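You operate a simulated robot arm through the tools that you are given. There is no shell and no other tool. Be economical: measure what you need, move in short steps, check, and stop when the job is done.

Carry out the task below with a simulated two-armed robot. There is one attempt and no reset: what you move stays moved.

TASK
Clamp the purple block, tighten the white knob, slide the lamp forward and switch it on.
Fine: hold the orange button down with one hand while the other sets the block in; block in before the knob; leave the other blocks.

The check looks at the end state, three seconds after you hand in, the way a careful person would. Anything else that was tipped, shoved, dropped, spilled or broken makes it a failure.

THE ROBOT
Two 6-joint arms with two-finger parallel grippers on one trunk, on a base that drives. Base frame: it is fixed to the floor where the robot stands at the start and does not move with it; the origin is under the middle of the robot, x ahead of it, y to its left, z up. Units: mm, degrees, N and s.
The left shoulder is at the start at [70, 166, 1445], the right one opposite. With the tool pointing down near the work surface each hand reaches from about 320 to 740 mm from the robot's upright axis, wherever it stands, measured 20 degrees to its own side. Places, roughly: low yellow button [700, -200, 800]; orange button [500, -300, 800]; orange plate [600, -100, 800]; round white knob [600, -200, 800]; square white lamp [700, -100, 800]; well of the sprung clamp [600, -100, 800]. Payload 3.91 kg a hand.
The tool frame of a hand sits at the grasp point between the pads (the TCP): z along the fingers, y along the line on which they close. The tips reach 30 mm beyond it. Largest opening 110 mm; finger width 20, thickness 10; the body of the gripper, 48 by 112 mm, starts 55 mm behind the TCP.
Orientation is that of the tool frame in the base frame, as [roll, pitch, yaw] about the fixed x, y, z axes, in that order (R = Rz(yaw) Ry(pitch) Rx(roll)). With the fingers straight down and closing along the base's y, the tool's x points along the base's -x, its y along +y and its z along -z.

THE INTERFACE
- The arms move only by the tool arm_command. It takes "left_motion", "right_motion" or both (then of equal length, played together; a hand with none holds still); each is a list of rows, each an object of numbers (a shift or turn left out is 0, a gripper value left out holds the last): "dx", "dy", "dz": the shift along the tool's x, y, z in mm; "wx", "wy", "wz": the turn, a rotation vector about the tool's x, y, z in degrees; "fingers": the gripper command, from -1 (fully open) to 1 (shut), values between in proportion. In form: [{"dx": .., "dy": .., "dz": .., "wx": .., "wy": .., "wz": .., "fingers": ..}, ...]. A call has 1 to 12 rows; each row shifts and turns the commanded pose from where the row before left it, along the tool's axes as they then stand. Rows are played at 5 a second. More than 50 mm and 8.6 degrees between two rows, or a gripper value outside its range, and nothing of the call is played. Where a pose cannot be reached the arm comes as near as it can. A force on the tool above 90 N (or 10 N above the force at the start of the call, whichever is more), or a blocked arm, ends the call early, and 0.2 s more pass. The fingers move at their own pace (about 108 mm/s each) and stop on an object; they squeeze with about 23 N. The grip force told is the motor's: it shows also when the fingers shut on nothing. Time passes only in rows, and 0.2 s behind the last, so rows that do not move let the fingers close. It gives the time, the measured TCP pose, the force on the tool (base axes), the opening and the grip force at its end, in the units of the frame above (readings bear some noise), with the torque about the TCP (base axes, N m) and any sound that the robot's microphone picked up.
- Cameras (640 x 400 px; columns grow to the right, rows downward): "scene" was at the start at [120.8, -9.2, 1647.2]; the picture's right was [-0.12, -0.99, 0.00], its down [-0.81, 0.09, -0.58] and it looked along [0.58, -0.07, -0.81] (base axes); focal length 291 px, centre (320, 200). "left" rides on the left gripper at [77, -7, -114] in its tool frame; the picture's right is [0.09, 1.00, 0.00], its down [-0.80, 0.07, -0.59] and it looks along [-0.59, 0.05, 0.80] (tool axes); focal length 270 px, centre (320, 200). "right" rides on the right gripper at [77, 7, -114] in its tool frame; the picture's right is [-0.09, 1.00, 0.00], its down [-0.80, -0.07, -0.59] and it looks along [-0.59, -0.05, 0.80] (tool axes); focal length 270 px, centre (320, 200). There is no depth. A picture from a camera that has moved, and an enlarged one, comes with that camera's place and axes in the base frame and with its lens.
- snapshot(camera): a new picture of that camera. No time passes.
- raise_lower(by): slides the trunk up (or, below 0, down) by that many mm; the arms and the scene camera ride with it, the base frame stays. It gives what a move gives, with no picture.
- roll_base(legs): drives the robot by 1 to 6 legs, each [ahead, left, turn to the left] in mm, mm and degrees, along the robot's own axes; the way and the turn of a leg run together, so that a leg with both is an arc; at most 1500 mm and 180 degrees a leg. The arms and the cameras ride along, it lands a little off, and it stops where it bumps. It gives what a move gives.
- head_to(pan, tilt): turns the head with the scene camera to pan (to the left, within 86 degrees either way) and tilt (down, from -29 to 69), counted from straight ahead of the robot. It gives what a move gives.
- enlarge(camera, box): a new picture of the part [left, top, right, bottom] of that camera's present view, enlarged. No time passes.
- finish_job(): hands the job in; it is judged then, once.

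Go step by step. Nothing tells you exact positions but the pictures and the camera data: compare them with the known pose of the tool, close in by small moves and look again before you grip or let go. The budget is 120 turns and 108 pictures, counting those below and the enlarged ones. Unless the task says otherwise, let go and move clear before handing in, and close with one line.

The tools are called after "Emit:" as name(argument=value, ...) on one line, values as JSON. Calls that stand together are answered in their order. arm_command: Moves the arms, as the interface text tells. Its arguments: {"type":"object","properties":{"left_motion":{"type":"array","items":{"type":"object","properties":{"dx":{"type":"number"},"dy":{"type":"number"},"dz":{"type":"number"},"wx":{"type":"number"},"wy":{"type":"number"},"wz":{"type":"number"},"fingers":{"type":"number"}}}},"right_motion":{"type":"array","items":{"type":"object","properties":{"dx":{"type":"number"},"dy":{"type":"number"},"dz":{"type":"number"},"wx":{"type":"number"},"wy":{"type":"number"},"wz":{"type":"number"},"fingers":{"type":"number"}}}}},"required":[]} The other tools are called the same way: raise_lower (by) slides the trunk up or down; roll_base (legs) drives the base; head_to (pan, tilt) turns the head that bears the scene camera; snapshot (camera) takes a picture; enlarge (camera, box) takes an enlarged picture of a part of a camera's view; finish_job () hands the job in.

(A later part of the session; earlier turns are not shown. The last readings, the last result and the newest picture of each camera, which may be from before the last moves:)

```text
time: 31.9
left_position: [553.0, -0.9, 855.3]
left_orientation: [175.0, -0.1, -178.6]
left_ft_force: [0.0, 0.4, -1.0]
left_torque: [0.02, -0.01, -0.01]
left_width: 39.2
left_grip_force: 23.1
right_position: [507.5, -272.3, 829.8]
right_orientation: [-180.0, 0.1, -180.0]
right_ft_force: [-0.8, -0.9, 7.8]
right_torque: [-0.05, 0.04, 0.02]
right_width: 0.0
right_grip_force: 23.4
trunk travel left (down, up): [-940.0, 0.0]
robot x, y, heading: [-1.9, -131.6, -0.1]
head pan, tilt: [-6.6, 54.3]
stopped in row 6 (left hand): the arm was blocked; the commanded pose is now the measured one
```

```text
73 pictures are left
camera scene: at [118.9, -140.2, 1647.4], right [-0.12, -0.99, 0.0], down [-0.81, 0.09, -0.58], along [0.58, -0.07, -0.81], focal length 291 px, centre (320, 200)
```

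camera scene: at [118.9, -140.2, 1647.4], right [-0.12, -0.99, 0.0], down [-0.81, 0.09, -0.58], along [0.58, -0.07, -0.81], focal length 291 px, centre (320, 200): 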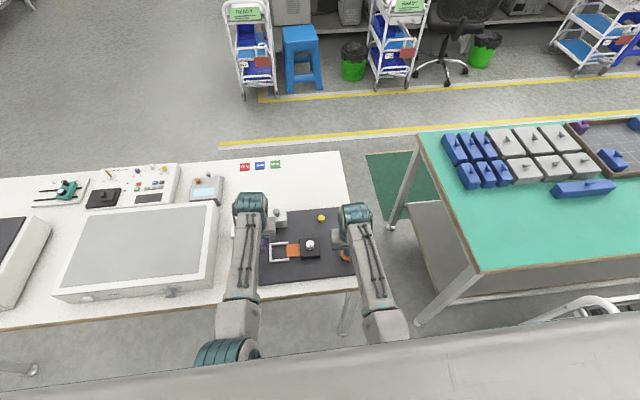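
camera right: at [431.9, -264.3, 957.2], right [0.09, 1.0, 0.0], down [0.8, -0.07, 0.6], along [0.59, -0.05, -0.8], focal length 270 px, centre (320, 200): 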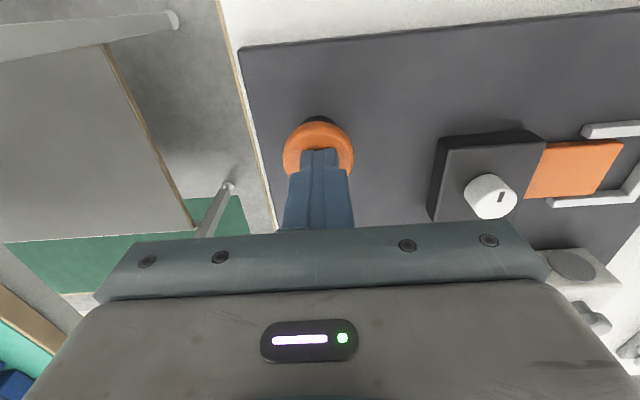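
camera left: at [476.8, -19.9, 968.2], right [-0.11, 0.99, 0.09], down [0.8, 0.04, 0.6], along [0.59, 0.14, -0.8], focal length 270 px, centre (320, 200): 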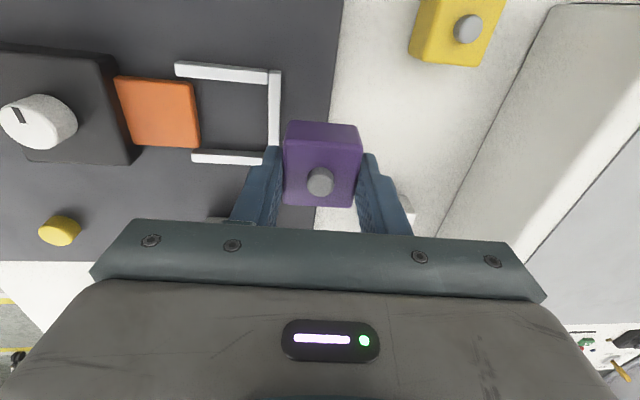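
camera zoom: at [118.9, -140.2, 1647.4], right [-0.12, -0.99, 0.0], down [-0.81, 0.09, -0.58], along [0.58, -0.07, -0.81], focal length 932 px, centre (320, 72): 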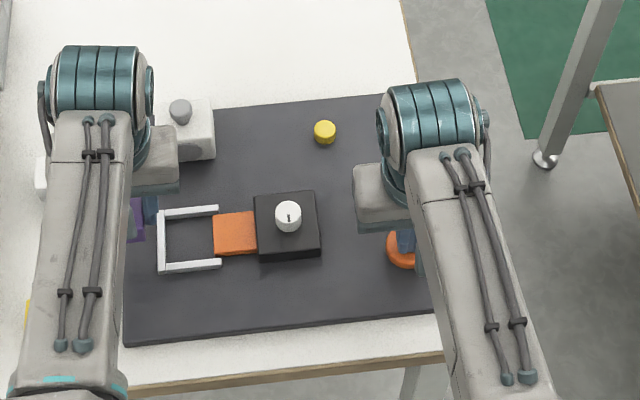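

Each arm can only reach a little inside its own shoulder. I'll release the button, tilt the right tool inward so its wrist stays outboard, and then shift the base right so the left hand can reach the well.

Emit:
arm_command(left_motion=[{"dy": 20, "dz": -10}, {"wx": 5, "wz": 1.4}, {}, {}, {}, {}, {}, {}], right_motion=[{"dz": -20}, {"dz": -20}, {"dz": -20}, {"wx": -7.5}, {"wx": -7.5}, {"wx": -7.5}, {"wx": -7.5}, {}])

Emit:
roll_base(legs=[[0, -80, 0]])

```text
time: 33.7
left_position: [553.3, 15.2, 866.6]
left_orientation: [-179.7, -0.1, 179.9]
left_ft_force: [1.0, 0.0, -0.8]
left_torque: [-0.01, 0.01, -0.03]
left_width: 39.4
left_grip_force: 23.6
right_position: [506.1, -270.9, 889.6]
right_orientation: [150.0, 0.0, 180.0]
right_ft_force: [-0.1, 0.5, 0.6]
right_torque: [0.02, 0.01, -0.01]
right_width: 0.0
right_grip_force: 23.0
trunk travel left (down, up): [-940.0, 0.0]
robot x, y, heading: [1.6, -130.0, -0.2]
head pan, tilt: [-6.6, 54.3]
```

```text
time: 34.8
left_position: [554.1, -59.2, 865.6]
left_orientation: [-179.6, -0.1, -179.8]
left_ft_force: [-0.5, 0.8, -0.8]
left_torque: [0.0, 0.01, -0.01]
left_width: 39.3
left_grip_force: 23.1
right_position: [507.0, -345.7, 889.8]
right_orientation: [150.2, 0.0, -179.9]
right_ft_force: [-0.3, 1.2, 1.0]
right_torque: [-0.05, -0.02, 0.02]
right_width: 0.0
right_grip_force: 22.2
trunk travel left (down, up): [-940.0, 0.0]
robot x, y, heading: [1.2, -212.0, 0.2]
head pan, tilt: [-6.6, 54.3]
```

The left hand now sits over the well. Next I bring the tilted right hand in over the button.

Emit:
arm_command(right_motion=[{"dy": 17, "dz": 10}, {"dy": 17, "dz": 10}, {"dy": 18, "dz": 10}, {}])

Emit:
snapshot(camera="right")

Emit:
snapshot(camera="left")

```text
time: 35.8
left_position: [553.2, -62.7, 866.3]
left_orientation: [-179.8, -0.1, -179.9]
left_ft_force: [-0.1, -0.1, -1.3]
left_torque: [-0.01, 0.03, -0.01]
left_width: 39.1
left_grip_force: 22.9
right_position: [507.9, -288.7, 888.6]
right_orientation: [149.9, 0.0, -179.9]
right_ft_force: [-1.0, -0.6, -0.1]
right_torque: [0.0, 0.01, 0.01]
right_width: 0.0
right_grip_force: 22.6
trunk travel left (down, up): [-940.0, 0.0]
robot x, y, heading: [3.7, -210.1, -0.0]
head pan, tilt: [-6.6, 54.3]
```

```text
72 pictures are left
camera right: at [431.6, -339.8, 992.0], right [0.09, 0.86, 0.5], down [0.8, -0.36, 0.48], along [0.59, 0.36, -0.72], focal length 270 px, centre (320, 200)
```

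right: 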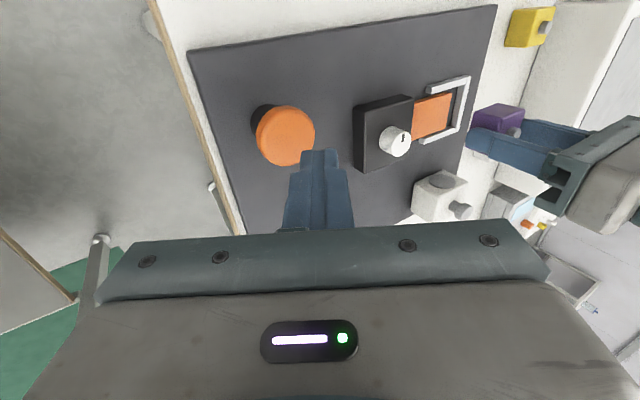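

```text
71 pictures are left
camera left: at [477.0, -69.5, 980.7], right [-0.09, 1.0, 0.0], down [0.8, 0.07, 0.59], along [0.59, 0.05, -0.81], focal length 270 px, centre (320, 200)
```

left: 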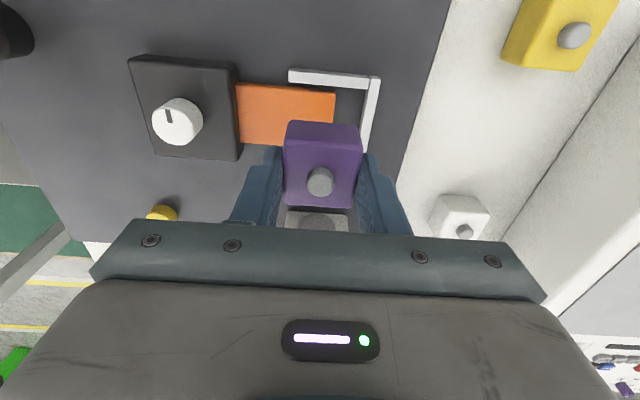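

Emit:
arm_command(right_motion=[{"dy": -10, "dz": 17.3}, {"dy": -10, "dz": 17.3}, {"dy": -5, "dz": 8.7}, {"dy": -4, "dz": 6.9}, {"dy": -2.5, "dz": 4.3}, {}])

Emit:
snapshot(camera="right")

Emit:
enlarge(camera="left", box=[200, 50, 440, 230])

```text
time: 37.1
left_position: [552.7, -62.2, 867.8]
left_orientation: [-179.8, 0.0, -179.9]
left_ft_force: [0.4, -0.7, 0.3]
left_torque: [-0.01, 0.01, 0.02]
left_width: 39.2
left_grip_force: 23.0
right_position: [507.2, -288.6, 827.7]
right_orientation: [149.8, 0.1, -179.9]
right_ft_force: [-0.5, -1.3, 9.2]
right_torque: [0.0, -0.01, -0.01]
right_width: 0.1
right_grip_force: 23.2
trunk travel left (down, up): [-940.0, 0.0]
robot x, y, heading: [-0.7, -209.6, 0.0]
head pan, tilt: [-6.6, 54.3]
```

```text
70 pictures are left
camera right: at [431.3, -340.1, 929.7], right [0.09, 0.86, 0.5], down [0.8, -0.36, 0.48], along [0.59, 0.36, -0.72], focal length 270 px, centre (320, 200)
```

right: 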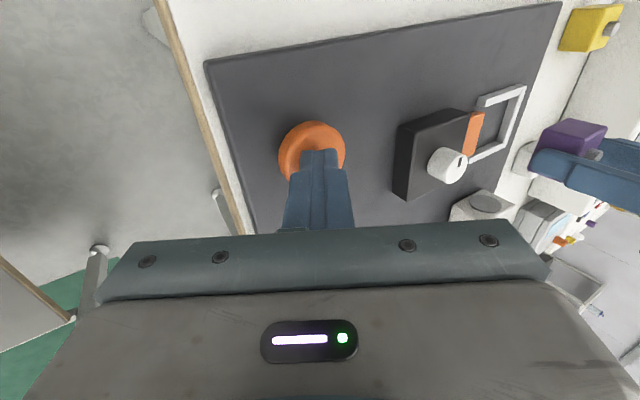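

```text
2.22 times, centred on (320, 140) of left
camera zoom: at [476.2, -69.4, 981.1], right [-0.09, 1.0, 0.0], down [0.8, 0.07, 0.59], along [0.59, 0.05, -0.8], focal length 601 px, centre (320, 333)
```

zoom: 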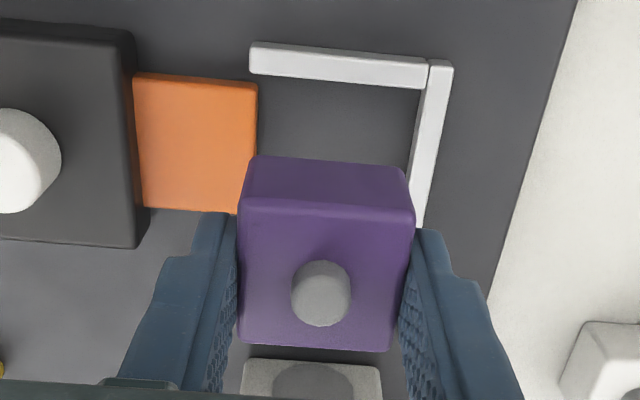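

The jaw is open and the block sits above the well. I'll lower to just above it with a 2 mm y correction.

Emit:
arm_command(left_motion=[{"dy": 2, "dz": 15}, {"dz": 15}, {"dz": 10}, {"dz": 5}, {}])

Emit:
enlarge(camera="left", box=[200, 50, 440, 230])

Emit:
enlarge(camera="right", box=[380, 50, 640, 230])

```text
time: 38.4
left_position: [553.9, -61.1, 821.7]
left_orientation: [-179.8, -0.1, -179.9]
left_ft_force: [0.2, 0.0, -0.4]
left_torque: [0.03, 0.0, 0.01]
left_width: 39.4
left_grip_force: 23.1
right_position: [507.0, -288.2, 826.8]
right_orientation: [149.9, 0.1, -179.8]
right_ft_force: [0.2, 0.1, 8.8]
right_torque: [0.06, -0.02, 0.0]
right_width: 0.0
right_grip_force: 22.7
trunk travel left (down, up): [-940.0, 0.0]
robot x, y, heading: [0.7, -210.8, -0.1]
head pan, tilt: [-6.6, 54.3]
```

```text
2.22 times, centred on (320, 140) of left
camera zoom: at [476.6, -67.6, 935.7], right [-0.09, 1.0, 0.0], down [0.8, 0.07, 0.59], along [0.59, 0.05, -0.8], focal length 601 px, centre (320, 333)
```

zoom: 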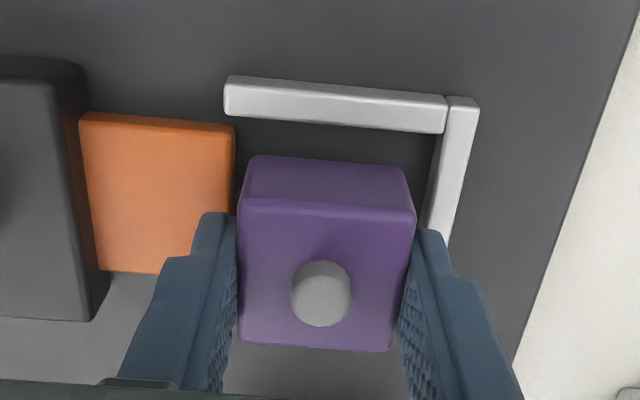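

```text
2.22 times, centred on (510, 140) of right
camera zoom: at [431.2, -339.9, 929.6], right [0.09, 0.86, 0.5], down [0.8, -0.36, 0.48], along [0.59, 0.36, -0.72], focal length 601 px, centre (-102, 333)
```

zoom: 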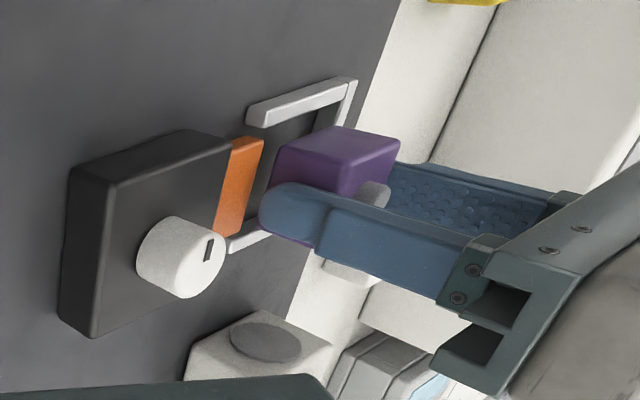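

Emit:
arm_command(left_motion=[{"dz": 5}, {"dz": 3}, {}])

Emit:
arm_command(left_motion=[{"dz": 2}, {"dz": 2}, {}])

```text
time: 39.1
left_position: [553.4, -60.0, 814.4]
left_orientation: [-179.8, 0.1, -179.8]
left_ft_force: [-0.3, 1.1, 4.3]
left_torque: [-0.09, 0.03, -0.02]
left_width: 39.3
left_grip_force: 23.4
right_position: [506.7, -288.5, 827.0]
right_orientation: [149.9, 0.0, -179.8]
right_ft_force: [2.5, 0.0, 7.3]
right_torque: [0.06, -0.04, -0.03]
right_width: 0.0
right_grip_force: 22.8
trunk travel left (down, up): [-940.0, 0.0]
robot x, y, heading: [1.4, -209.8, -0.1]
head pan, tilt: [-6.6, 54.3]
```

```text
time: 40.0
left_position: [554.2, -59.1, 814.6]
left_orientation: [-179.9, 0.4, -180.0]
left_ft_force: [1.2, 5.5, 35.0]
left_torque: [-0.8, 0.04, 0.06]
left_width: 39.1
left_grip_force: 23.0
right_position: [504.9, -289.9, 828.6]
right_orientation: [150.0, 0.1, -179.9]
right_ft_force: [-0.1, 1.5, 0.0]
right_torque: [0.04, 0.03, 0.01]
right_width: 0.1
right_grip_force: 23.0
trunk travel left (down, up): [-940.0, 0.0]
robot x, y, heading: [2.5, -210.2, 0.4]
head pan, tilt: [-6.6, 54.3]
```

There's contact on the jaw side. I'll look before doing anything more.

Emit:
enlarge(camera="right", box=[260, 50, 640, 290])

Emit:
enlarge(camera="left", box=[200, 50, 440, 230])

```text
1.67 times, centred on (450, 170) of right
camera zoom: at [428.3, -340.1, 930.8], right [0.09, 0.86, 0.5], down [0.8, -0.36, 0.48], along [0.59, 0.36, -0.72], focal length 450 px, centre (103, 250)
```

zoom: 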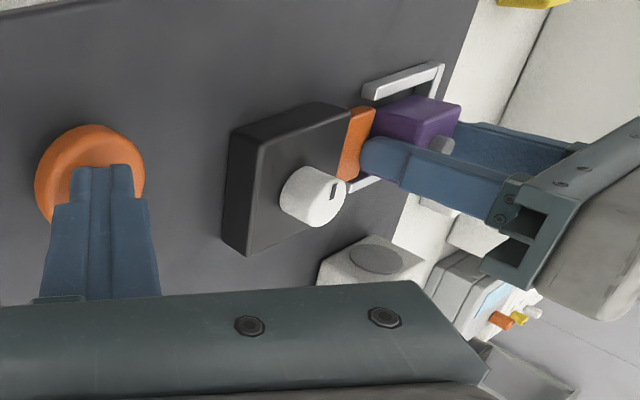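

```text
2.22 times, centred on (320, 140) of left
camera zoom: at [475.6, -67.3, 927.3], right [-0.09, 1.0, 0.0], down [0.8, 0.07, 0.6], along [0.6, 0.05, -0.8], focal length 601 px, centre (320, 333)
```

zoom: 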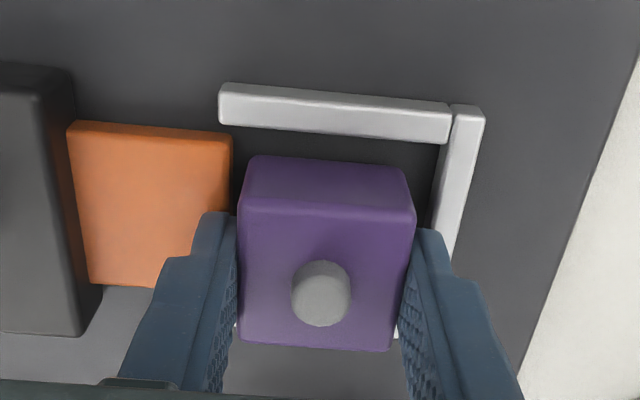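

The left finger may be riding on the jaw, or the block may already be on the floor. I'll raise slightly, shift 4 mm away from the jaw and feel again.

Emit:
arm_command(left_motion=[{"dz": -6}, {"dy": 4}, {"dz": 2}, {}])

Emit:
arm_command(left_motion=[{"dz": 2}, {}])

Emit:
enlarge(camera="scene", box=[220, 200, 380, 300])

```text
time: 41.0
left_position: [550.9, -56.5, 814.3]
left_orientation: [-179.8, -0.1, -179.9]
left_ft_force: [-8.4, -2.5, 10.3]
left_torque: [-0.36, 0.28, -0.24]
left_width: 39.2
left_grip_force: 22.8
right_position: [505.7, -288.8, 829.8]
right_orientation: [149.9, 0.3, -179.9]
right_ft_force: [4.2, -0.1, 10.7]
right_torque: [0.08, -0.11, -0.06]
right_width: 0.1
right_grip_force: 22.7
trunk travel left (down, up): [-940.0, 0.0]
robot x, y, heading: [3.2, -208.0, 0.2]
head pan, tilt: [-6.6, 54.3]
```

```text
time: 41.5
left_position: [551.5, -55.8, 813.9]
left_orientation: [-179.8, 0.1, -179.8]
left_ft_force: [-11.9, -2.4, 19.5]
left_torque: [-0.56, 0.34, -0.33]
left_width: 39.2
left_grip_force: 23.3
right_position: [505.3, -289.8, 828.6]
right_orientation: [149.9, 0.3, -180.0]
right_ft_force: [6.7, 1.1, 9.8]
right_torque: [0.08, -0.21, -0.05]
right_width: 0.2
right_grip_force: 23.8
trunk travel left (down, up): [-940.0, 0.0]
robot x, y, heading: [-1.5, -208.6, 0.1]
head pan, tilt: [-6.6, 54.3]
```

```text
4.00 times, centred on (300, 250) of scene
camera zoom: at [114.8, -219.7, 1647.9], right [-0.11, -0.99, 0.0], down [-0.8, 0.09, -0.59], along [0.58, -0.07, -0.81], focal length 1165 px, centre (400, 0)
```

zoom: 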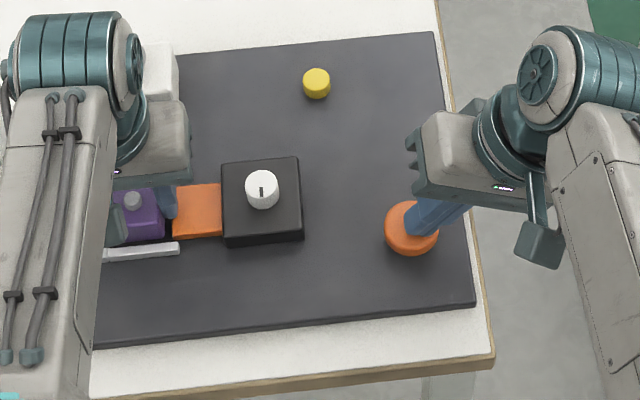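

The height and torque point to the left finger resting on the jaw edge, with the block hanging a few mm above the well floor and centred inside it. I'll ease off and open the fingers only about 2 mm, so the block slides down between them.

Emit:
arm_command(left_motion=[{"dz": -5, "dx": -1.5}, {"dz": 1.5}, {}])

Emit:
enlarge(camera="left", box=[200, 50, 440, 230])

```text
time: 42.4
left_position: [554.3, -56.5, 815.3]
left_orientation: [-179.8, 0.1, -180.0]
left_ft_force: [0.2, -0.5, -1.8]
left_torque: [-0.02, -0.02, -0.02]
left_width: 39.2
left_grip_force: 22.7
right_position: [504.7, -289.2, 827.5]
right_orientation: [150.0, -0.1, -179.9]
right_ft_force: [-8.2, -1.1, 9.9]
right_torque: [0.02, 0.26, 0.02]
right_width: 0.0
right_grip_force: 22.9
trunk travel left (down, up): [-940.0, 0.0]
robot x, y, heading: [-3.0, -208.7, 0.1]
head pan, tilt: [-6.6, 54.3]
```

```text
2.22 times, centred on (320, 140) of left
camera zoom: at [477.2, -63.8, 929.5], right [-0.09, 1.0, 0.0], down [0.8, 0.07, 0.59], along [0.59, 0.05, -0.8], focal length 601 px, centre (320, 333)
```

zoom: 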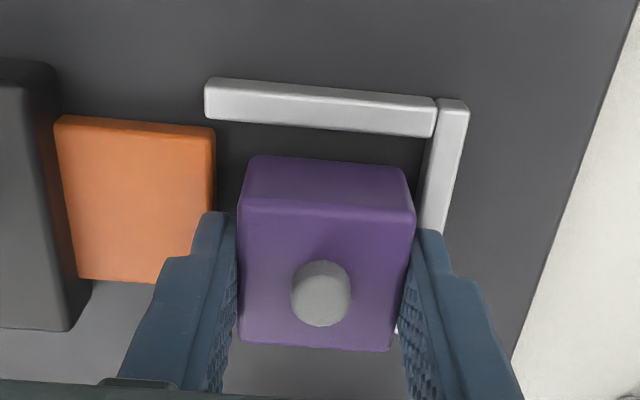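

Emit:
arm_command(left_motion=[{"fingers": 0.24}, {}, {}])

Emit:
enlarge(camera="left", box=[200, 50, 440, 230])

Emit:
enlarge(camera="right", box=[400, 60, 640, 210])

```text
time: 43.1
left_position: [554.0, -56.9, 816.4]
left_orientation: [-179.8, 0.1, -179.9]
left_ft_force: [-0.3, -0.5, 0.3]
left_torque: [-0.03, 0.0, -0.03]
left_width: 41.8
left_grip_force: 0.1
right_position: [507.0, -287.4, 827.1]
right_orientation: [149.8, 0.1, -180.0]
right_ft_force: [-4.3, -0.5, 9.0]
right_torque: [0.07, 0.1, 0.0]
right_width: 0.0
right_grip_force: 23.5
trunk travel left (down, up): [-940.0, 0.0]
robot x, y, heading: [1.9, -206.9, 0.1]
head pan, tilt: [-6.6, 54.3]
```

```text
2.22 times, centred on (320, 140) of left
camera zoom: at [477.2, -63.9, 929.7], right [-0.09, 1.0, 0.0], down [0.8, 0.07, 0.59], along [0.59, 0.05, -0.8], focal length 601 px, centre (320, 333)
```

zoom: 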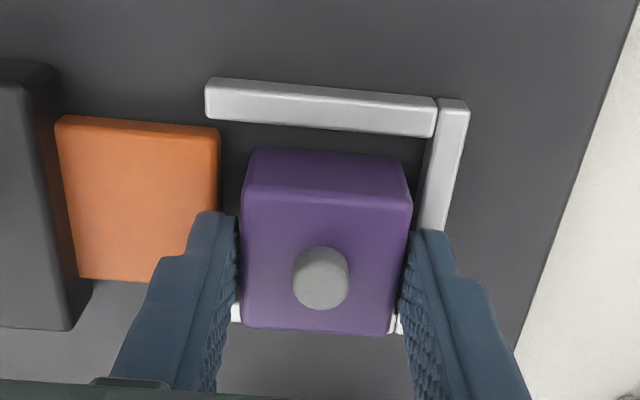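

```text
2.67 times, centred on (520, 135) of right
camera zoom: at [430.6, -340.0, 929.9], right [0.09, 0.86, 0.5], down [0.8, -0.36, 0.48], along [0.59, 0.36, -0.72], focal length 721 px, centre (-213, 373)
```

zoom: 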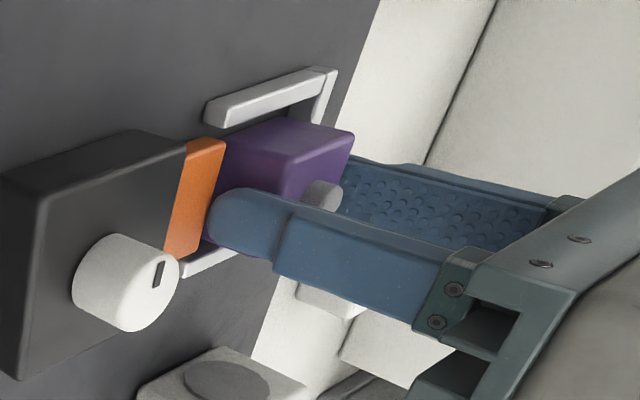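

The block dropped flat into the well. I'll raise the left hand clear, keeping the button held.

Emit:
arm_command(left_motion=[{"dz": -10}, {"dz": -20}, {"dz": -25}, {"dz": -25}, {}])

Emit:
snapshot(camera="left")

```text
time: 44.4
left_position: [555.5, -56.0, 897.3]
left_orientation: [-179.8, -0.1, -179.8]
left_ft_force: [0.5, -0.2, 0.2]
left_torque: [0.02, 0.03, -0.01]
left_width: 41.9
left_grip_force: 0.0
right_position: [507.6, -288.6, 826.8]
right_orientation: [149.8, 0.2, -179.9]
right_ft_force: [-0.5, 0.0, 8.6]
right_torque: [0.06, 0.0, -0.01]
right_width: 0.2
right_grip_force: 22.8
trunk travel left (down, up): [-940.0, 0.0]
robot x, y, heading: [-2.4, -212.1, 0.1]
head pan, tilt: [-6.6, 54.3]
```

```text
60 pictures are left
camera left: at [478.0, -63.3, 1010.0], right [-0.09, 1.0, 0.0], down [0.8, 0.07, 0.59], along [0.59, 0.05, -0.81], focal length 270 px, centre (320, 200)
```

left: 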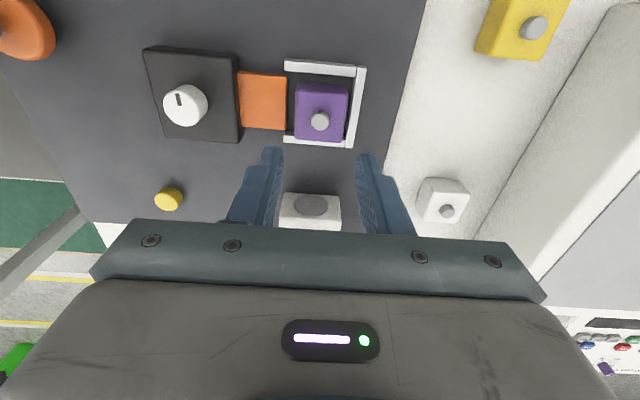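

The block sits square in the well. I'll release the button and check the clamp.

Emit:
arm_command(right_motion=[{"dy": 5, "dz": -8.7}, {"dy": 10, "dz": -17.3}, {"dy": 15, "dz": -26}, {"dy": 10, "dz": -17.3}, {}])

Emit:
enlarge(camera="left", box=[120, 30, 440, 230])

Emit:
snapshot(camera="right")

```text
time: 45.5
left_position: [555.9, -56.2, 895.4]
left_orientation: [-179.8, -0.1, -179.9]
left_ft_force: [0.8, -0.4, 0.5]
left_torque: [-0.03, 0.0, -0.03]
left_width: 41.8
left_grip_force: 0.0
right_position: [507.4, -288.6, 906.9]
right_orientation: [150.0, 0.0, -179.9]
right_ft_force: [0.7, 0.6, -0.5]
right_torque: [-0.01, -0.03, -0.01]
right_width: 0.0
right_grip_force: 22.8
trunk travel left (down, up): [-940.0, 0.0]
robot x, y, heading: [-0.1, -208.8, 0.2]
head pan, tilt: [-6.6, 54.3]
```

```text
2.00 times, centred on (280, 130) of left
camera zoom: at [479.1, -63.7, 1009.3], right [-0.09, 1.0, 0.0], down [0.8, 0.07, 0.59], along [0.59, 0.05, -0.81], focal length 541 px, centre (400, 340)
```

zoom: 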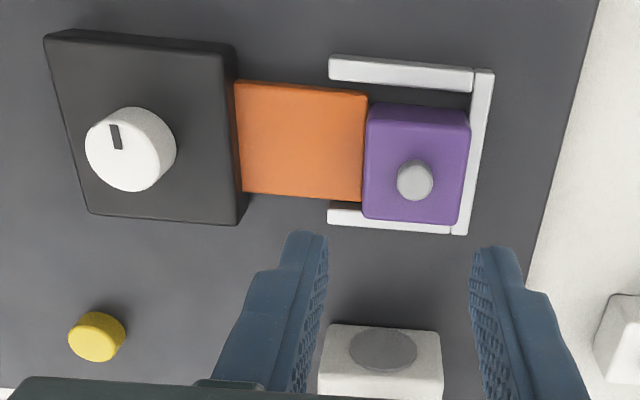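

```text
58 pictures are left
camera right: at [431.6, -340.2, 1009.7], right [0.09, 0.86, 0.5], down [0.8, -0.36, 0.48], along [0.59, 0.36, -0.72], focal length 270 px, centre (320, 200)
```

right: 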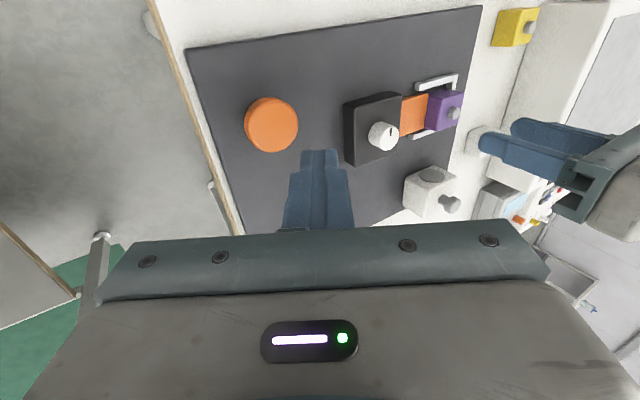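

The purple block is clamped between the jaw and the bracket. The right arm can reach the knob, lamp and yellow button if the base sits near y=+65. So I raise the left hand and drive left.

Emit:
arm_command(left_motion=[{"dz": -30}, {"dz": -30}, {}], right_motion=[{"dy": 10, "dz": -17.3}, {"dy": 10, "dz": -17.3}, {}])

Emit:
roll_base(legs=[[0, 275, 0]])

Emit:
arm_command(right_motion=[{"wx": 7.5, "dy": -25}, {"wx": 7.5, "dy": -25}, {"wx": 7.5, "dy": -25}, {"wx": 7.5, "dy": -25}, {"dy": -25}, {}])

Emit:
snapshot(camera="scene")

```text
time: 46.4
left_position: [555.0, -56.1, 955.4]
left_orientation: [-179.7, -0.1, -179.9]
left_ft_force: [0.3, -0.3, -0.2]
left_torque: [-0.01, 0.0, 0.01]
left_width: 42.0
left_grip_force: 0.1
right_position: [508.0, -288.9, 947.5]
right_orientation: [149.8, 0.0, -179.9]
right_ft_force: [1.0, 0.0, 0.3]
right_torque: [0.0, -0.01, 0.0]
right_width: 0.1
right_grip_force: 23.0
trunk travel left (down, up): [-940.0, 0.0]
robot x, y, heading: [0.7, -210.2, 0.2]
head pan, tilt: [-6.6, 54.3]
```

```text
time: 48.3
left_position: [554.5, 217.7, 954.9]
left_orientation: [-179.8, -0.1, 179.9]
left_ft_force: [-0.4, 0.1, -0.9]
left_torque: [-0.02, 0.0, -0.03]
left_width: 41.7
left_grip_force: 0.0
right_position: [506.7, -15.5, 946.0]
right_orientation: [149.9, 0.0, 180.0]
right_ft_force: [-0.5, 0.4, -0.3]
right_torque: [0.01, 0.03, 0.02]
right_width: 0.1
right_grip_force: 22.4
trunk travel left (down, up): [-940.0, 0.0]
robot x, y, heading: [-2.0, 67.3, 0.2]
head pan, tilt: [-6.6, 54.3]
```

```text
time: 49.7
left_position: [555.1, 219.2, 955.2]
left_orientation: [-179.6, -0.1, -179.9]
left_ft_force: [1.0, -0.3, -0.1]
left_torque: [0.0, 0.01, 0.01]
left_width: 42.0
left_grip_force: 0.2
right_position: [508.2, -133.8, 914.3]
right_orientation: [-180.0, 0.0, -180.0]
right_ft_force: [0.1, 1.2, -0.2]
right_torque: [-0.04, 0.01, 0.01]
right_width: 0.0
right_grip_force: 22.6
trunk travel left (down, up): [-940.0, 0.0]
robot x, y, heading: [0.6, 66.8, 0.2]
head pan, tilt: [-6.6, 54.3]
```

```text
57 pictures are left
camera scene: at [120.7, 57.0, 1647.3], right [-0.12, -0.99, 0.0], down [-0.81, 0.09, -0.58], along [0.58, -0.07, -0.81], focal length 291 px, centre (320, 200)
```

scene: 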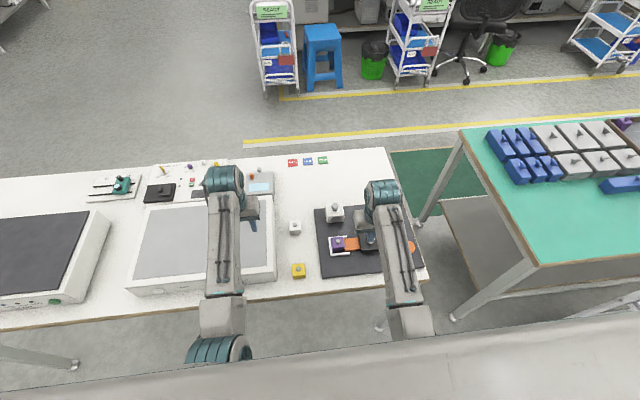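

Emit:
arm_command(right_motion=[{"dx": -21, "dy": -12, "fingers": 0.1}, {"dx": -21, "dy": -12}, {"dz": 25}, {"dz": 25}, {}])

Emit:
snapshot(camera="right")

```text
time: 50.9
left_position: [555.9, 218.3, 955.1]
left_orientation: [-179.8, -0.1, -179.9]
left_ft_force: [-0.1, -0.2, 0.1]
left_torque: [0.0, -0.01, 0.01]
left_width: 41.8
left_grip_force: 0.0
right_position: [548.6, -158.2, 863.6]
right_orientation: [180.0, 0.1, 179.9]
right_ft_force: [-0.2, 0.4, 0.8]
right_torque: [-0.01, -0.01, 0.02]
right_width: 49.4
right_grip_force: 0.1
trunk travel left (down, up): [-940.0, 0.0]
robot x, y, heading: [-0.5, 63.1, 0.3]
head pan, tilt: [-6.6, 54.3]
```

```text
56 pictures are left
camera right: at [472.8, -150.7, 978.1], right [0.09, 1.0, 0.0], down [0.8, -0.07, 0.59], along [0.59, -0.05, -0.8], focal length 270 px, centre (320, 200)
```

right: 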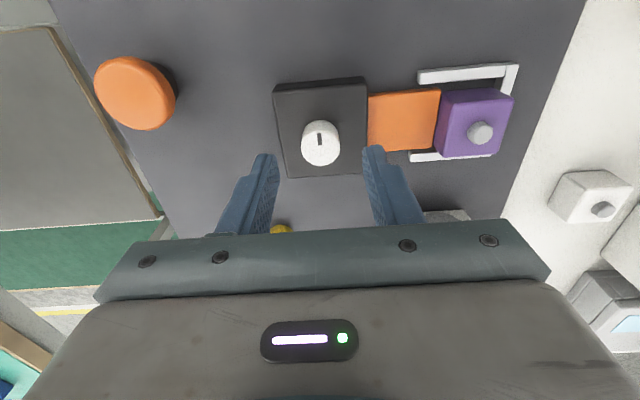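

Emit:
arm_command(right_motion=[{"dx": -2, "wz": -8}, {"wz": -8}, {"wz": -8}, {"wz": -8}, {"wz": -8}, {"dz": 15}, {"dz": 15}, {}])

Emit:
enlarge(camera="right", box=[200, 80, 440, 230])

```text
time: 52.7
left_position: [556.1, 217.5, 955.8]
left_orientation: [-179.7, -0.1, 180.0]
left_ft_force: [-1.1, 0.0, 0.6]
left_torque: [-0.02, 0.0, -0.01]
left_width: 41.7
left_grip_force: 0.2
right_position: [551.6, -155.4, 834.1]
right_orientation: [180.0, 0.0, -140.1]
right_ft_force: [0.5, -0.8, 0.6]
right_torque: [0.02, 0.03, 0.03]
right_width: 49.5
right_grip_force: 0.1
trunk travel left (down, up): [-940.0, 0.0]
robot x, y, heading: [-0.3, 66.8, -0.0]
head pan, tilt: [-6.6, 54.3]
```

```text
2.67 times, centred on (320, 155) of right
camera zoom: at [489.4, -200.9, 949.0], right [-0.57, 0.82, 0.0], down [0.66, 0.46, 0.59], along [0.49, 0.34, -0.8], focal length 721 px, centre (320, 320)
```

zoom: 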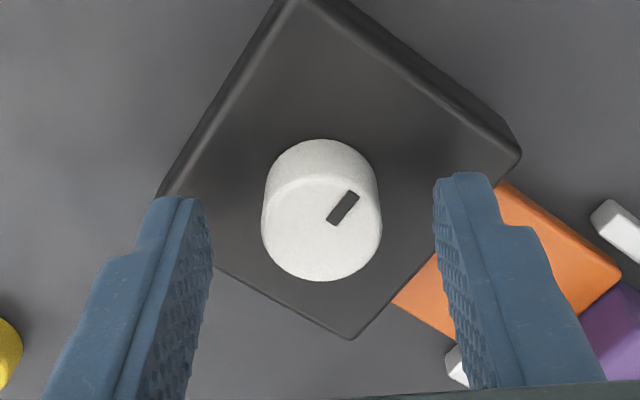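

Emit:
arm_command(right_motion=[{"dz": 5}, {"dz": 4}, {"fingers": 0.4}, {}, {"fingers": 1}, {}, {}])

Emit:
enlarge(camera="right", box=[200, 80, 440, 230])

```text
time: 54.3
left_position: [554.1, 219.4, 955.6]
left_orientation: [-179.7, -0.2, -179.9]
left_ft_force: [-0.3, 0.3, -0.1]
left_torque: [0.0, -0.02, 0.01]
left_width: 41.7
left_grip_force: 0.0
right_position: [550.6, -156.3, 826.6]
right_orientation: [-180.0, 0.1, -140.0]
right_ft_force: [0.8, -0.9, 5.7]
right_torque: [0.07, -0.01, -0.02]
right_width: 25.7
right_grip_force: 45.3
trunk travel left (down, up): [-940.0, 0.0]
robot x, y, heading: [1.4, 67.0, 0.2]
head pan, tilt: [-6.6, 54.3]
```

```text
2.67 times, centred on (320, 155) of right
camera zoom: at [488.8, -200.6, 940.5], right [-0.57, 0.82, 0.0], down [0.66, 0.46, 0.6], along [0.49, 0.34, -0.8], focal length 721 px, centre (320, 320)
```

zoom: 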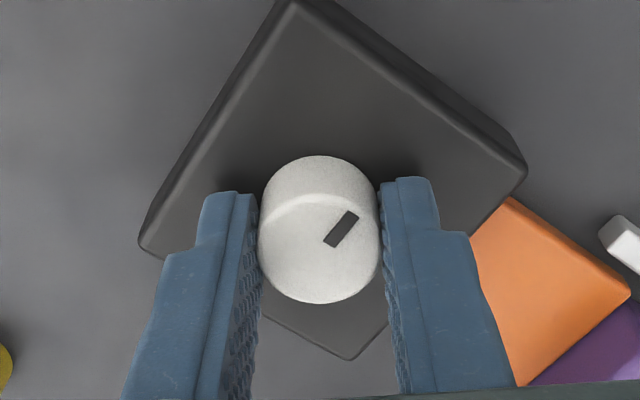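

I have the knob (25.7 mm). Now I turn it clockwise in steps and watch the torque.

Emit:
arm_command(right_motion=[{"dz": -1}, {"wz": 8}, {"wz": 8}, {"wz": 8}, {"wz": 8}, {"wz": 8}, {}])

Emit:
enlarge(camera="right", box=[200, 80, 440, 230])

```text
time: 55.9
left_position: [555.6, 218.2, 954.6]
left_orientation: [-179.9, -0.1, 180.0]
left_ft_force: [-1.3, 0.7, 0.0]
left_torque: [0.02, 0.02, -0.03]
left_width: 41.8
left_grip_force: 0.1
right_position: [551.1, -157.7, 826.4]
right_orientation: [179.9, -0.1, 179.9]
right_ft_force: [-0.2, -1.5, -8.2]
right_torque: [-0.01, -1.05, -0.02]
right_width: 25.6
right_grip_force: 45.2
trunk travel left (down, up): [-940.0, 0.0]
robot x, y, heading: [1.7, 64.2, -0.1]
head pan, tilt: [-6.6, 54.3]
```

```text
2.67 times, centred on (320, 155) of right
camera zoom: at [475.9, -150.4, 940.8], right [0.09, 1.0, 0.0], down [0.8, -0.07, 0.59], along [0.59, -0.05, -0.81], focal length 721 px, centre (320, 320)
```

zoom: 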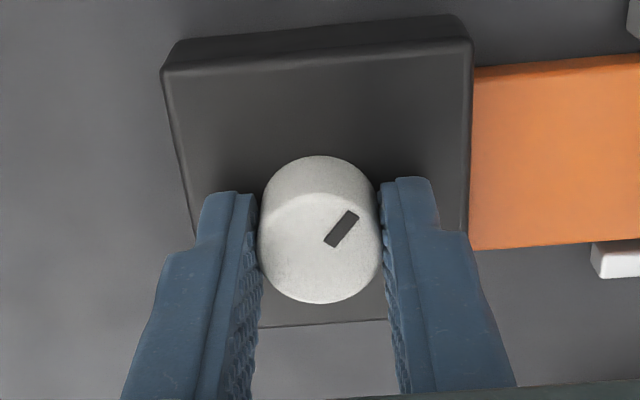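

The knob follows; the mark has moved about 40° clockwise. I'll continue.

Emit:
arm_command(right_motion=[{"dz": 0.7, "wz": 8}, {"wz": 8}, {"wz": 8}, {"wz": 8}, {"wz": 8}, {}])

Emit:
enlarge(camera="right", box=[200, 80, 440, 230])

```text
time: 57.3
left_position: [554.6, 216.9, 955.3]
left_orientation: [-179.9, -0.1, 179.9]
left_ft_force: [-0.3, 1.3, 0.0]
left_torque: [-0.04, 0.02, 0.0]
left_width: 41.8
left_grip_force: 0.0
right_position: [550.4, -157.8, 826.2]
right_orientation: [-180.0, -0.1, 140.0]
right_ft_force: [-1.4, -6.7, 1.3]
right_torque: [0.23, 0.81, 0.03]
right_width: 25.8
right_grip_force: 45.0
trunk travel left (down, up): [-940.0, 0.0]
robot x, y, heading: [2.3, 66.3, 0.0]
head pan, tilt: [-6.6, 54.3]
```

```text
2.67 times, centred on (320, 155) of right
camera zoom: at [497.9, -103.5, 940.7], right [0.71, 0.7, 0.0], down [0.57, -0.57, 0.59], along [0.42, -0.42, -0.8], focal length 721 px, centre (320, 320)
```

zoom: 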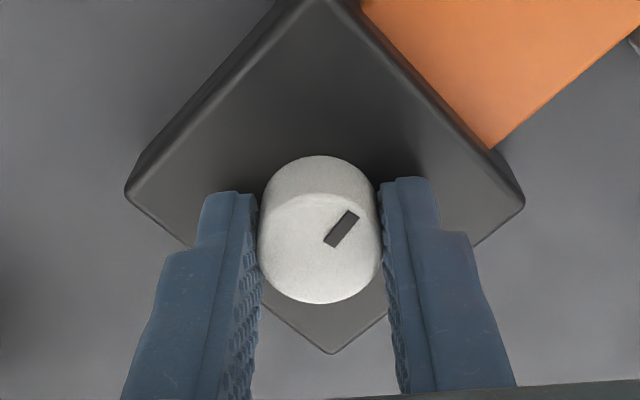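

Emit:
arm_command(right_motion=[{"wz": 8}, {"wz": 8}, {"wz": 8}, {"wz": 8}, {"wz": 8}, {}])

Emit:
enlarge(camera="right", box=[200, 80, 440, 230])

```text
time: 58.7
left_position: [554.1, 215.3, 956.7]
left_orientation: [-179.8, -0.1, 179.9]
left_ft_force: [-0.2, 0.2, -0.3]
left_torque: [-0.01, -0.03, 0.01]
left_width: 41.9
left_grip_force: 0.1
right_position: [550.1, -158.0, 825.6]
right_orientation: [180.0, -0.1, 99.9]
right_ft_force: [-5.6, -12.2, -0.3]
right_torque: [-1.1, 0.02, 0.03]
right_width: 25.3
right_grip_force: 44.6
trunk travel left (down, up): [-940.0, 0.0]
robot x, y, heading: [-0.9, 66.5, 0.0]
head pan, tilt: [-6.6, 54.3]
```

```text
2.67 times, centred on (320, 155) of right
camera zoom: at [545.0, -81.8, 940.7], right [1.0, 0.08, 0.0], down [0.07, -0.8, 0.59], along [0.05, -0.59, -0.8], focal length 721 px, centre (320, 320)
```

zoom: 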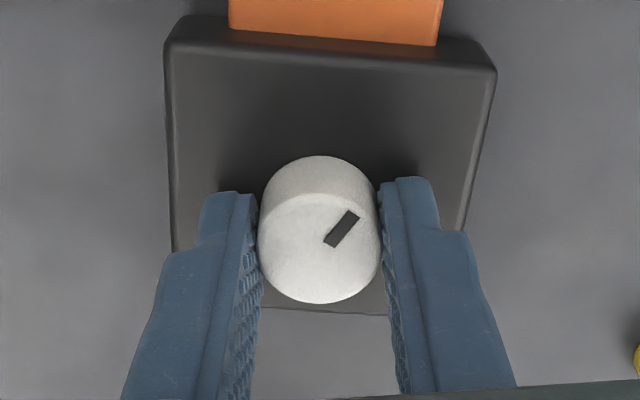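

Emit:
arm_command(right_motion=[{"wz": 8}, {"wz": 8}, {"wz": 8}, {"wz": 8}, {"wz": 8}, {}])

Emit:
enlarge(camera="right", box=[200, 80, 440, 230])

```text
time: 60.1
left_position: [553.8, 215.9, 956.6]
left_orientation: [-179.9, 0.0, 180.0]
left_ft_force: [0.6, 0.3, -0.2]
left_torque: [0.02, 0.0, 0.01]
left_width: 41.8
left_grip_force: 0.1
right_position: [549.8, -159.0, 826.1]
right_orientation: [-179.7, -0.1, 59.8]
right_ft_force: [-12.3, -13.9, -0.8]
right_torque: [-0.88, 0.48, 0.0]
right_width: 25.7
right_grip_force: 45.2
trunk travel left (down, up): [-940.0, 0.0]
robot x, y, heading: [0.4, 66.5, 0.0]
head pan, tilt: [-6.6, 54.3]
```

```text
2.67 times, centred on (320, 155) of right
camera zoom: at [595.1, -95.7, 940.8], right [0.82, -0.58, 0.0], down [-0.46, -0.66, 0.59], along [-0.34, -0.48, -0.81], focal length 721 px, centre (320, 320)
```

zoom: 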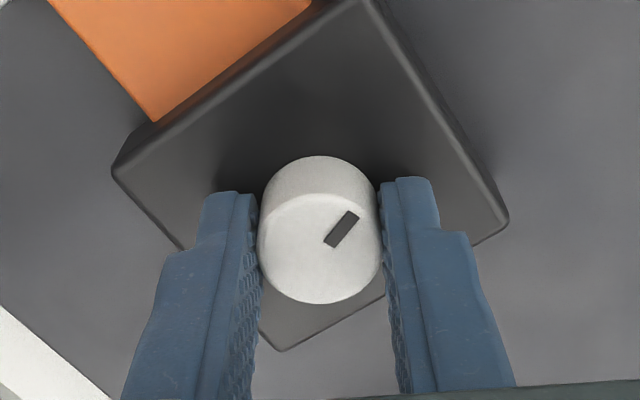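

Emit:
arm_command(right_motion=[{"wz": 8}, {"wz": 8}, {"wz": 8}, {"wz": 8}, {}])

```text
time: 61.3
left_position: [553.7, 218.4, 955.1]
left_orientation: [-179.7, 0.0, -180.0]
left_ft_force: [0.6, -0.1, -0.6]
left_torque: [0.02, 0.01, 0.0]
left_width: 41.9
left_grip_force: 0.0
right_position: [551.2, -156.8, 826.9]
right_orientation: [-180.0, -0.2, 27.9]
right_ft_force: [-7.7, -4.3, -7.6]
right_torque: [0.14, -0.69, 0.19]
right_width: 25.5
right_grip_force: 44.9
trunk travel left (down, up): [-940.0, 0.0]
robot x, y, heading: [-1.1, 70.9, -0.1]
head pan, tilt: [-6.6, 54.3]
```

Emit:
enlarge(camera="right", box=[200, 80, 440, 230])

Emit:
arm_command(right_motion=[{"wz": 6}, {"wz": 6}, {}])

Emit:
enlarge(camera="right", box=[200, 80, 440, 230])

```text
2.67 times, centred on (320, 155) of right
camera zoom: at [623.5, -127.1, 940.9], right [0.39, -0.92, 0.0], down [-0.74, -0.31, 0.59], along [-0.55, -0.23, -0.81], focal length 721 px, centre (320, 320)
```

zoom: 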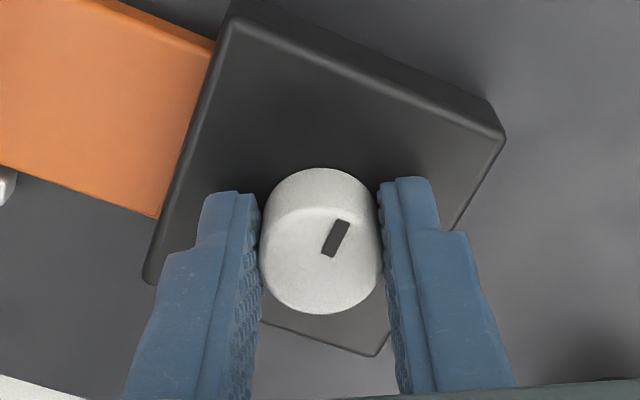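

```text
time: 62.1
left_position: [555.9, 218.5, 954.2]
left_orientation: [-179.9, -0.2, -180.0]
left_ft_force: [-1.0, 0.2, -0.1]
left_torque: [0.03, -0.03, 0.03]
left_width: 41.9
left_grip_force: 0.1
right_position: [553.6, -156.0, 827.2]
right_orientation: [-179.9, 0.0, 15.9]
right_ft_force: [4.8, -1.3, -4.5]
right_torque: [0.08, -0.46, 0.38]
right_width: 25.6
right_grip_force: 45.2
trunk travel left (down, up): [-940.0, 0.0]
robot x, y, heading: [-0.5, 65.5, -0.1]
head pan, tilt: [-6.6, 54.3]
```

```text
2.67 times, centred on (320, 155) of right
camera zoom: at [630.0, -142.1, 941.1], right [0.19, -0.98, 0.0], down [-0.79, -0.15, 0.59], along [-0.58, -0.11, -0.81], focal length 721 px, centre (320, 320)
```

zoom: 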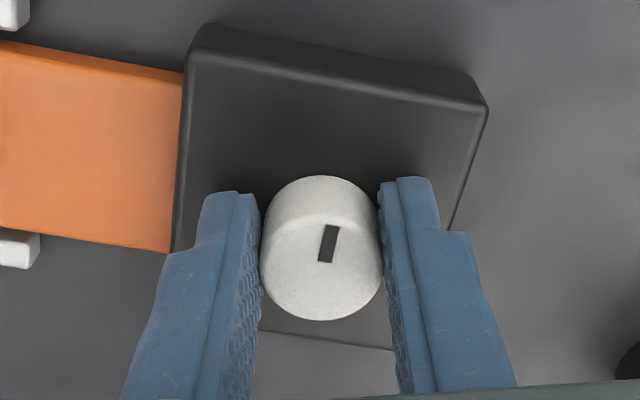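

The knob has hit its stop: the torque rises and the fingers now slip on it. It turned about 180° clockwise. I'll release, rise and unwind the wrist.

Emit:
arm_command(right_motion=[{"fingers": 0.2}, {}, {"dz": -20}, {"dz": -25}, {"dz": -25, "wz": -8}, {"wz": -8}, {"wz": -8}, {"wz": -8}, {"wz": -8}, {"wz": -8}, {"wz": -8}, {"wz": -8}])

Emit:
arm_command(right_motion=[{"wz": -8.5}, {"wz": -8.5}, {"wz": -8.5}, {"wz": -8.5}, {"wz": -8.5}, {"wz": -8.5}, {"wz": -8.5}, {"wz": -8.5}, {"wz": -8.5}, {"wz": -8.5}, {"wz": -8.5}, {"wz": -6.5}])

Emit:
snapshot(camera="right")

```text
time: 64.7
left_position: [556.0, 219.1, 955.6]
left_orientation: [-179.8, 0.0, -179.9]
left_ft_force: [0.3, -0.3, -0.2]
left_torque: [0.03, -0.03, 0.0]
left_width: 41.6
left_grip_force: 0.0
right_position: [551.0, -157.9, 895.0]
right_orientation: [-179.9, 0.0, 80.1]
right_ft_force: [-0.5, -0.3, -0.5]
right_torque: [0.01, -0.05, -0.03]
right_width: 44.1
right_grip_force: 0.1
trunk travel left (down, up): [-940.0, 0.0]
robot x, y, heading: [-1.1, 64.2, -0.1]
head pan, tilt: [-6.6, 54.3]
```

```text
time: 67.3
left_position: [555.6, 217.9, 955.2]
left_orientation: [-179.8, -0.1, 179.9]
left_ft_force: [-0.2, 0.1, -0.5]
left_torque: [0.02, 0.0, -0.05]
left_width: 41.7
left_grip_force: 0.2
right_position: [550.7, -157.8, 896.3]
right_orientation: [-180.0, 0.0, -179.9]
right_ft_force: [-0.6, -0.8, 0.0]
right_torque: [0.0, 0.01, -0.01]
right_width: 44.0
right_grip_force: 0.1
trunk travel left (down, up): [-940.0, 0.0]
robot x, y, heading: [-4.6, 67.3, 0.1]
head pan, tilt: [-6.6, 54.3]
```

```text
47 pictures are left
camera right: at [475.3, -150.0, 1010.5], right [0.09, 1.0, 0.0], down [0.8, -0.07, 0.59], along [0.59, -0.05, -0.8], focal length 270 px, centre (320, 200)
```

right: 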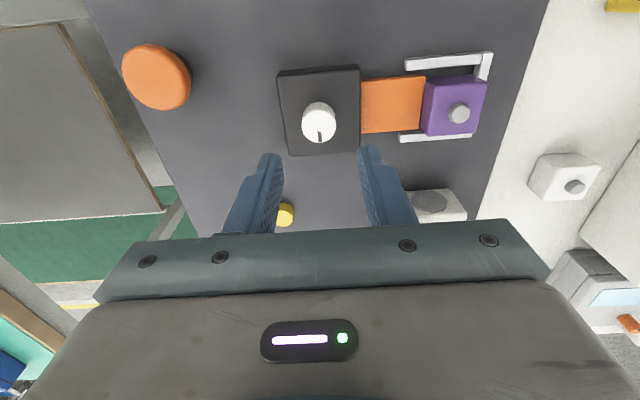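

The knob mark has turned half round. Now I inspect the lamp from further back.

Emit:
arm_command(right_motion=[{"dx": 25, "dy": 20, "dz": -15}, {"dx": 25, "dy": 20, "dz": -10}, {}])

Emit:
snapshot(camera="right")

Emit:
enlarge(camera="scene", box=[280, 170, 440, 290])

```text
time: 68.1
left_position: [555.8, 218.3, 954.9]
left_orientation: [-179.8, -0.2, -180.0]
left_ft_force: [0.3, -0.7, -1.1]
left_torque: [-0.02, 0.0, -0.02]
left_width: 41.7
left_grip_force: 0.0
right_position: [502.0, -117.7, 921.0]
right_orientation: [179.9, 0.0, -180.0]
right_ft_force: [0.1, 0.2, -0.1]
right_torque: [0.03, 0.0, -0.06]
right_width: 44.0
right_grip_force: 0.0
trunk travel left (down, up): [-940.0, 0.0]
robot x, y, heading: [1.6, 65.4, -0.1]
head pan, tilt: [-6.6, 54.3]
```

```text
46 pictures are left
camera right: at [425.7, -110.7, 1035.0], right [0.09, 1.0, 0.0], down [0.8, -0.07, 0.59], along [0.59, -0.05, -0.8], focal length 270 px, centre (320, 200)
```

right: 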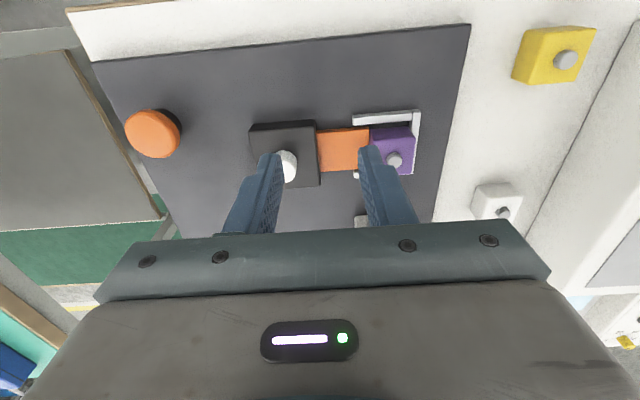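

```text
3.33 times, centred on (360, 230) of scene
camera zoom: at [122.1, 55.1, 1647.1], right [-0.12, -0.99, 0.0], down [-0.81, 0.1, -0.58], along [0.58, -0.07, -0.81], focal length 971 px, centre (187, 100)
```

zoom: 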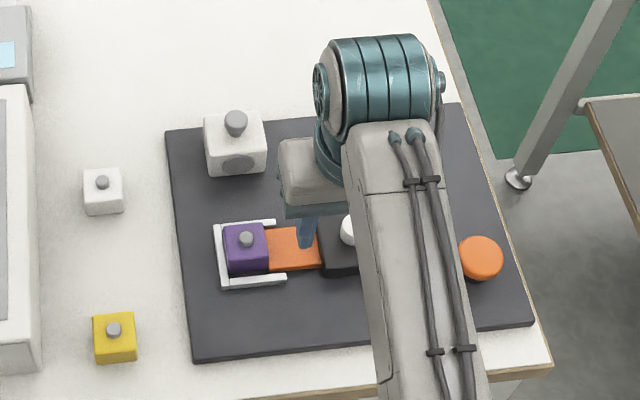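

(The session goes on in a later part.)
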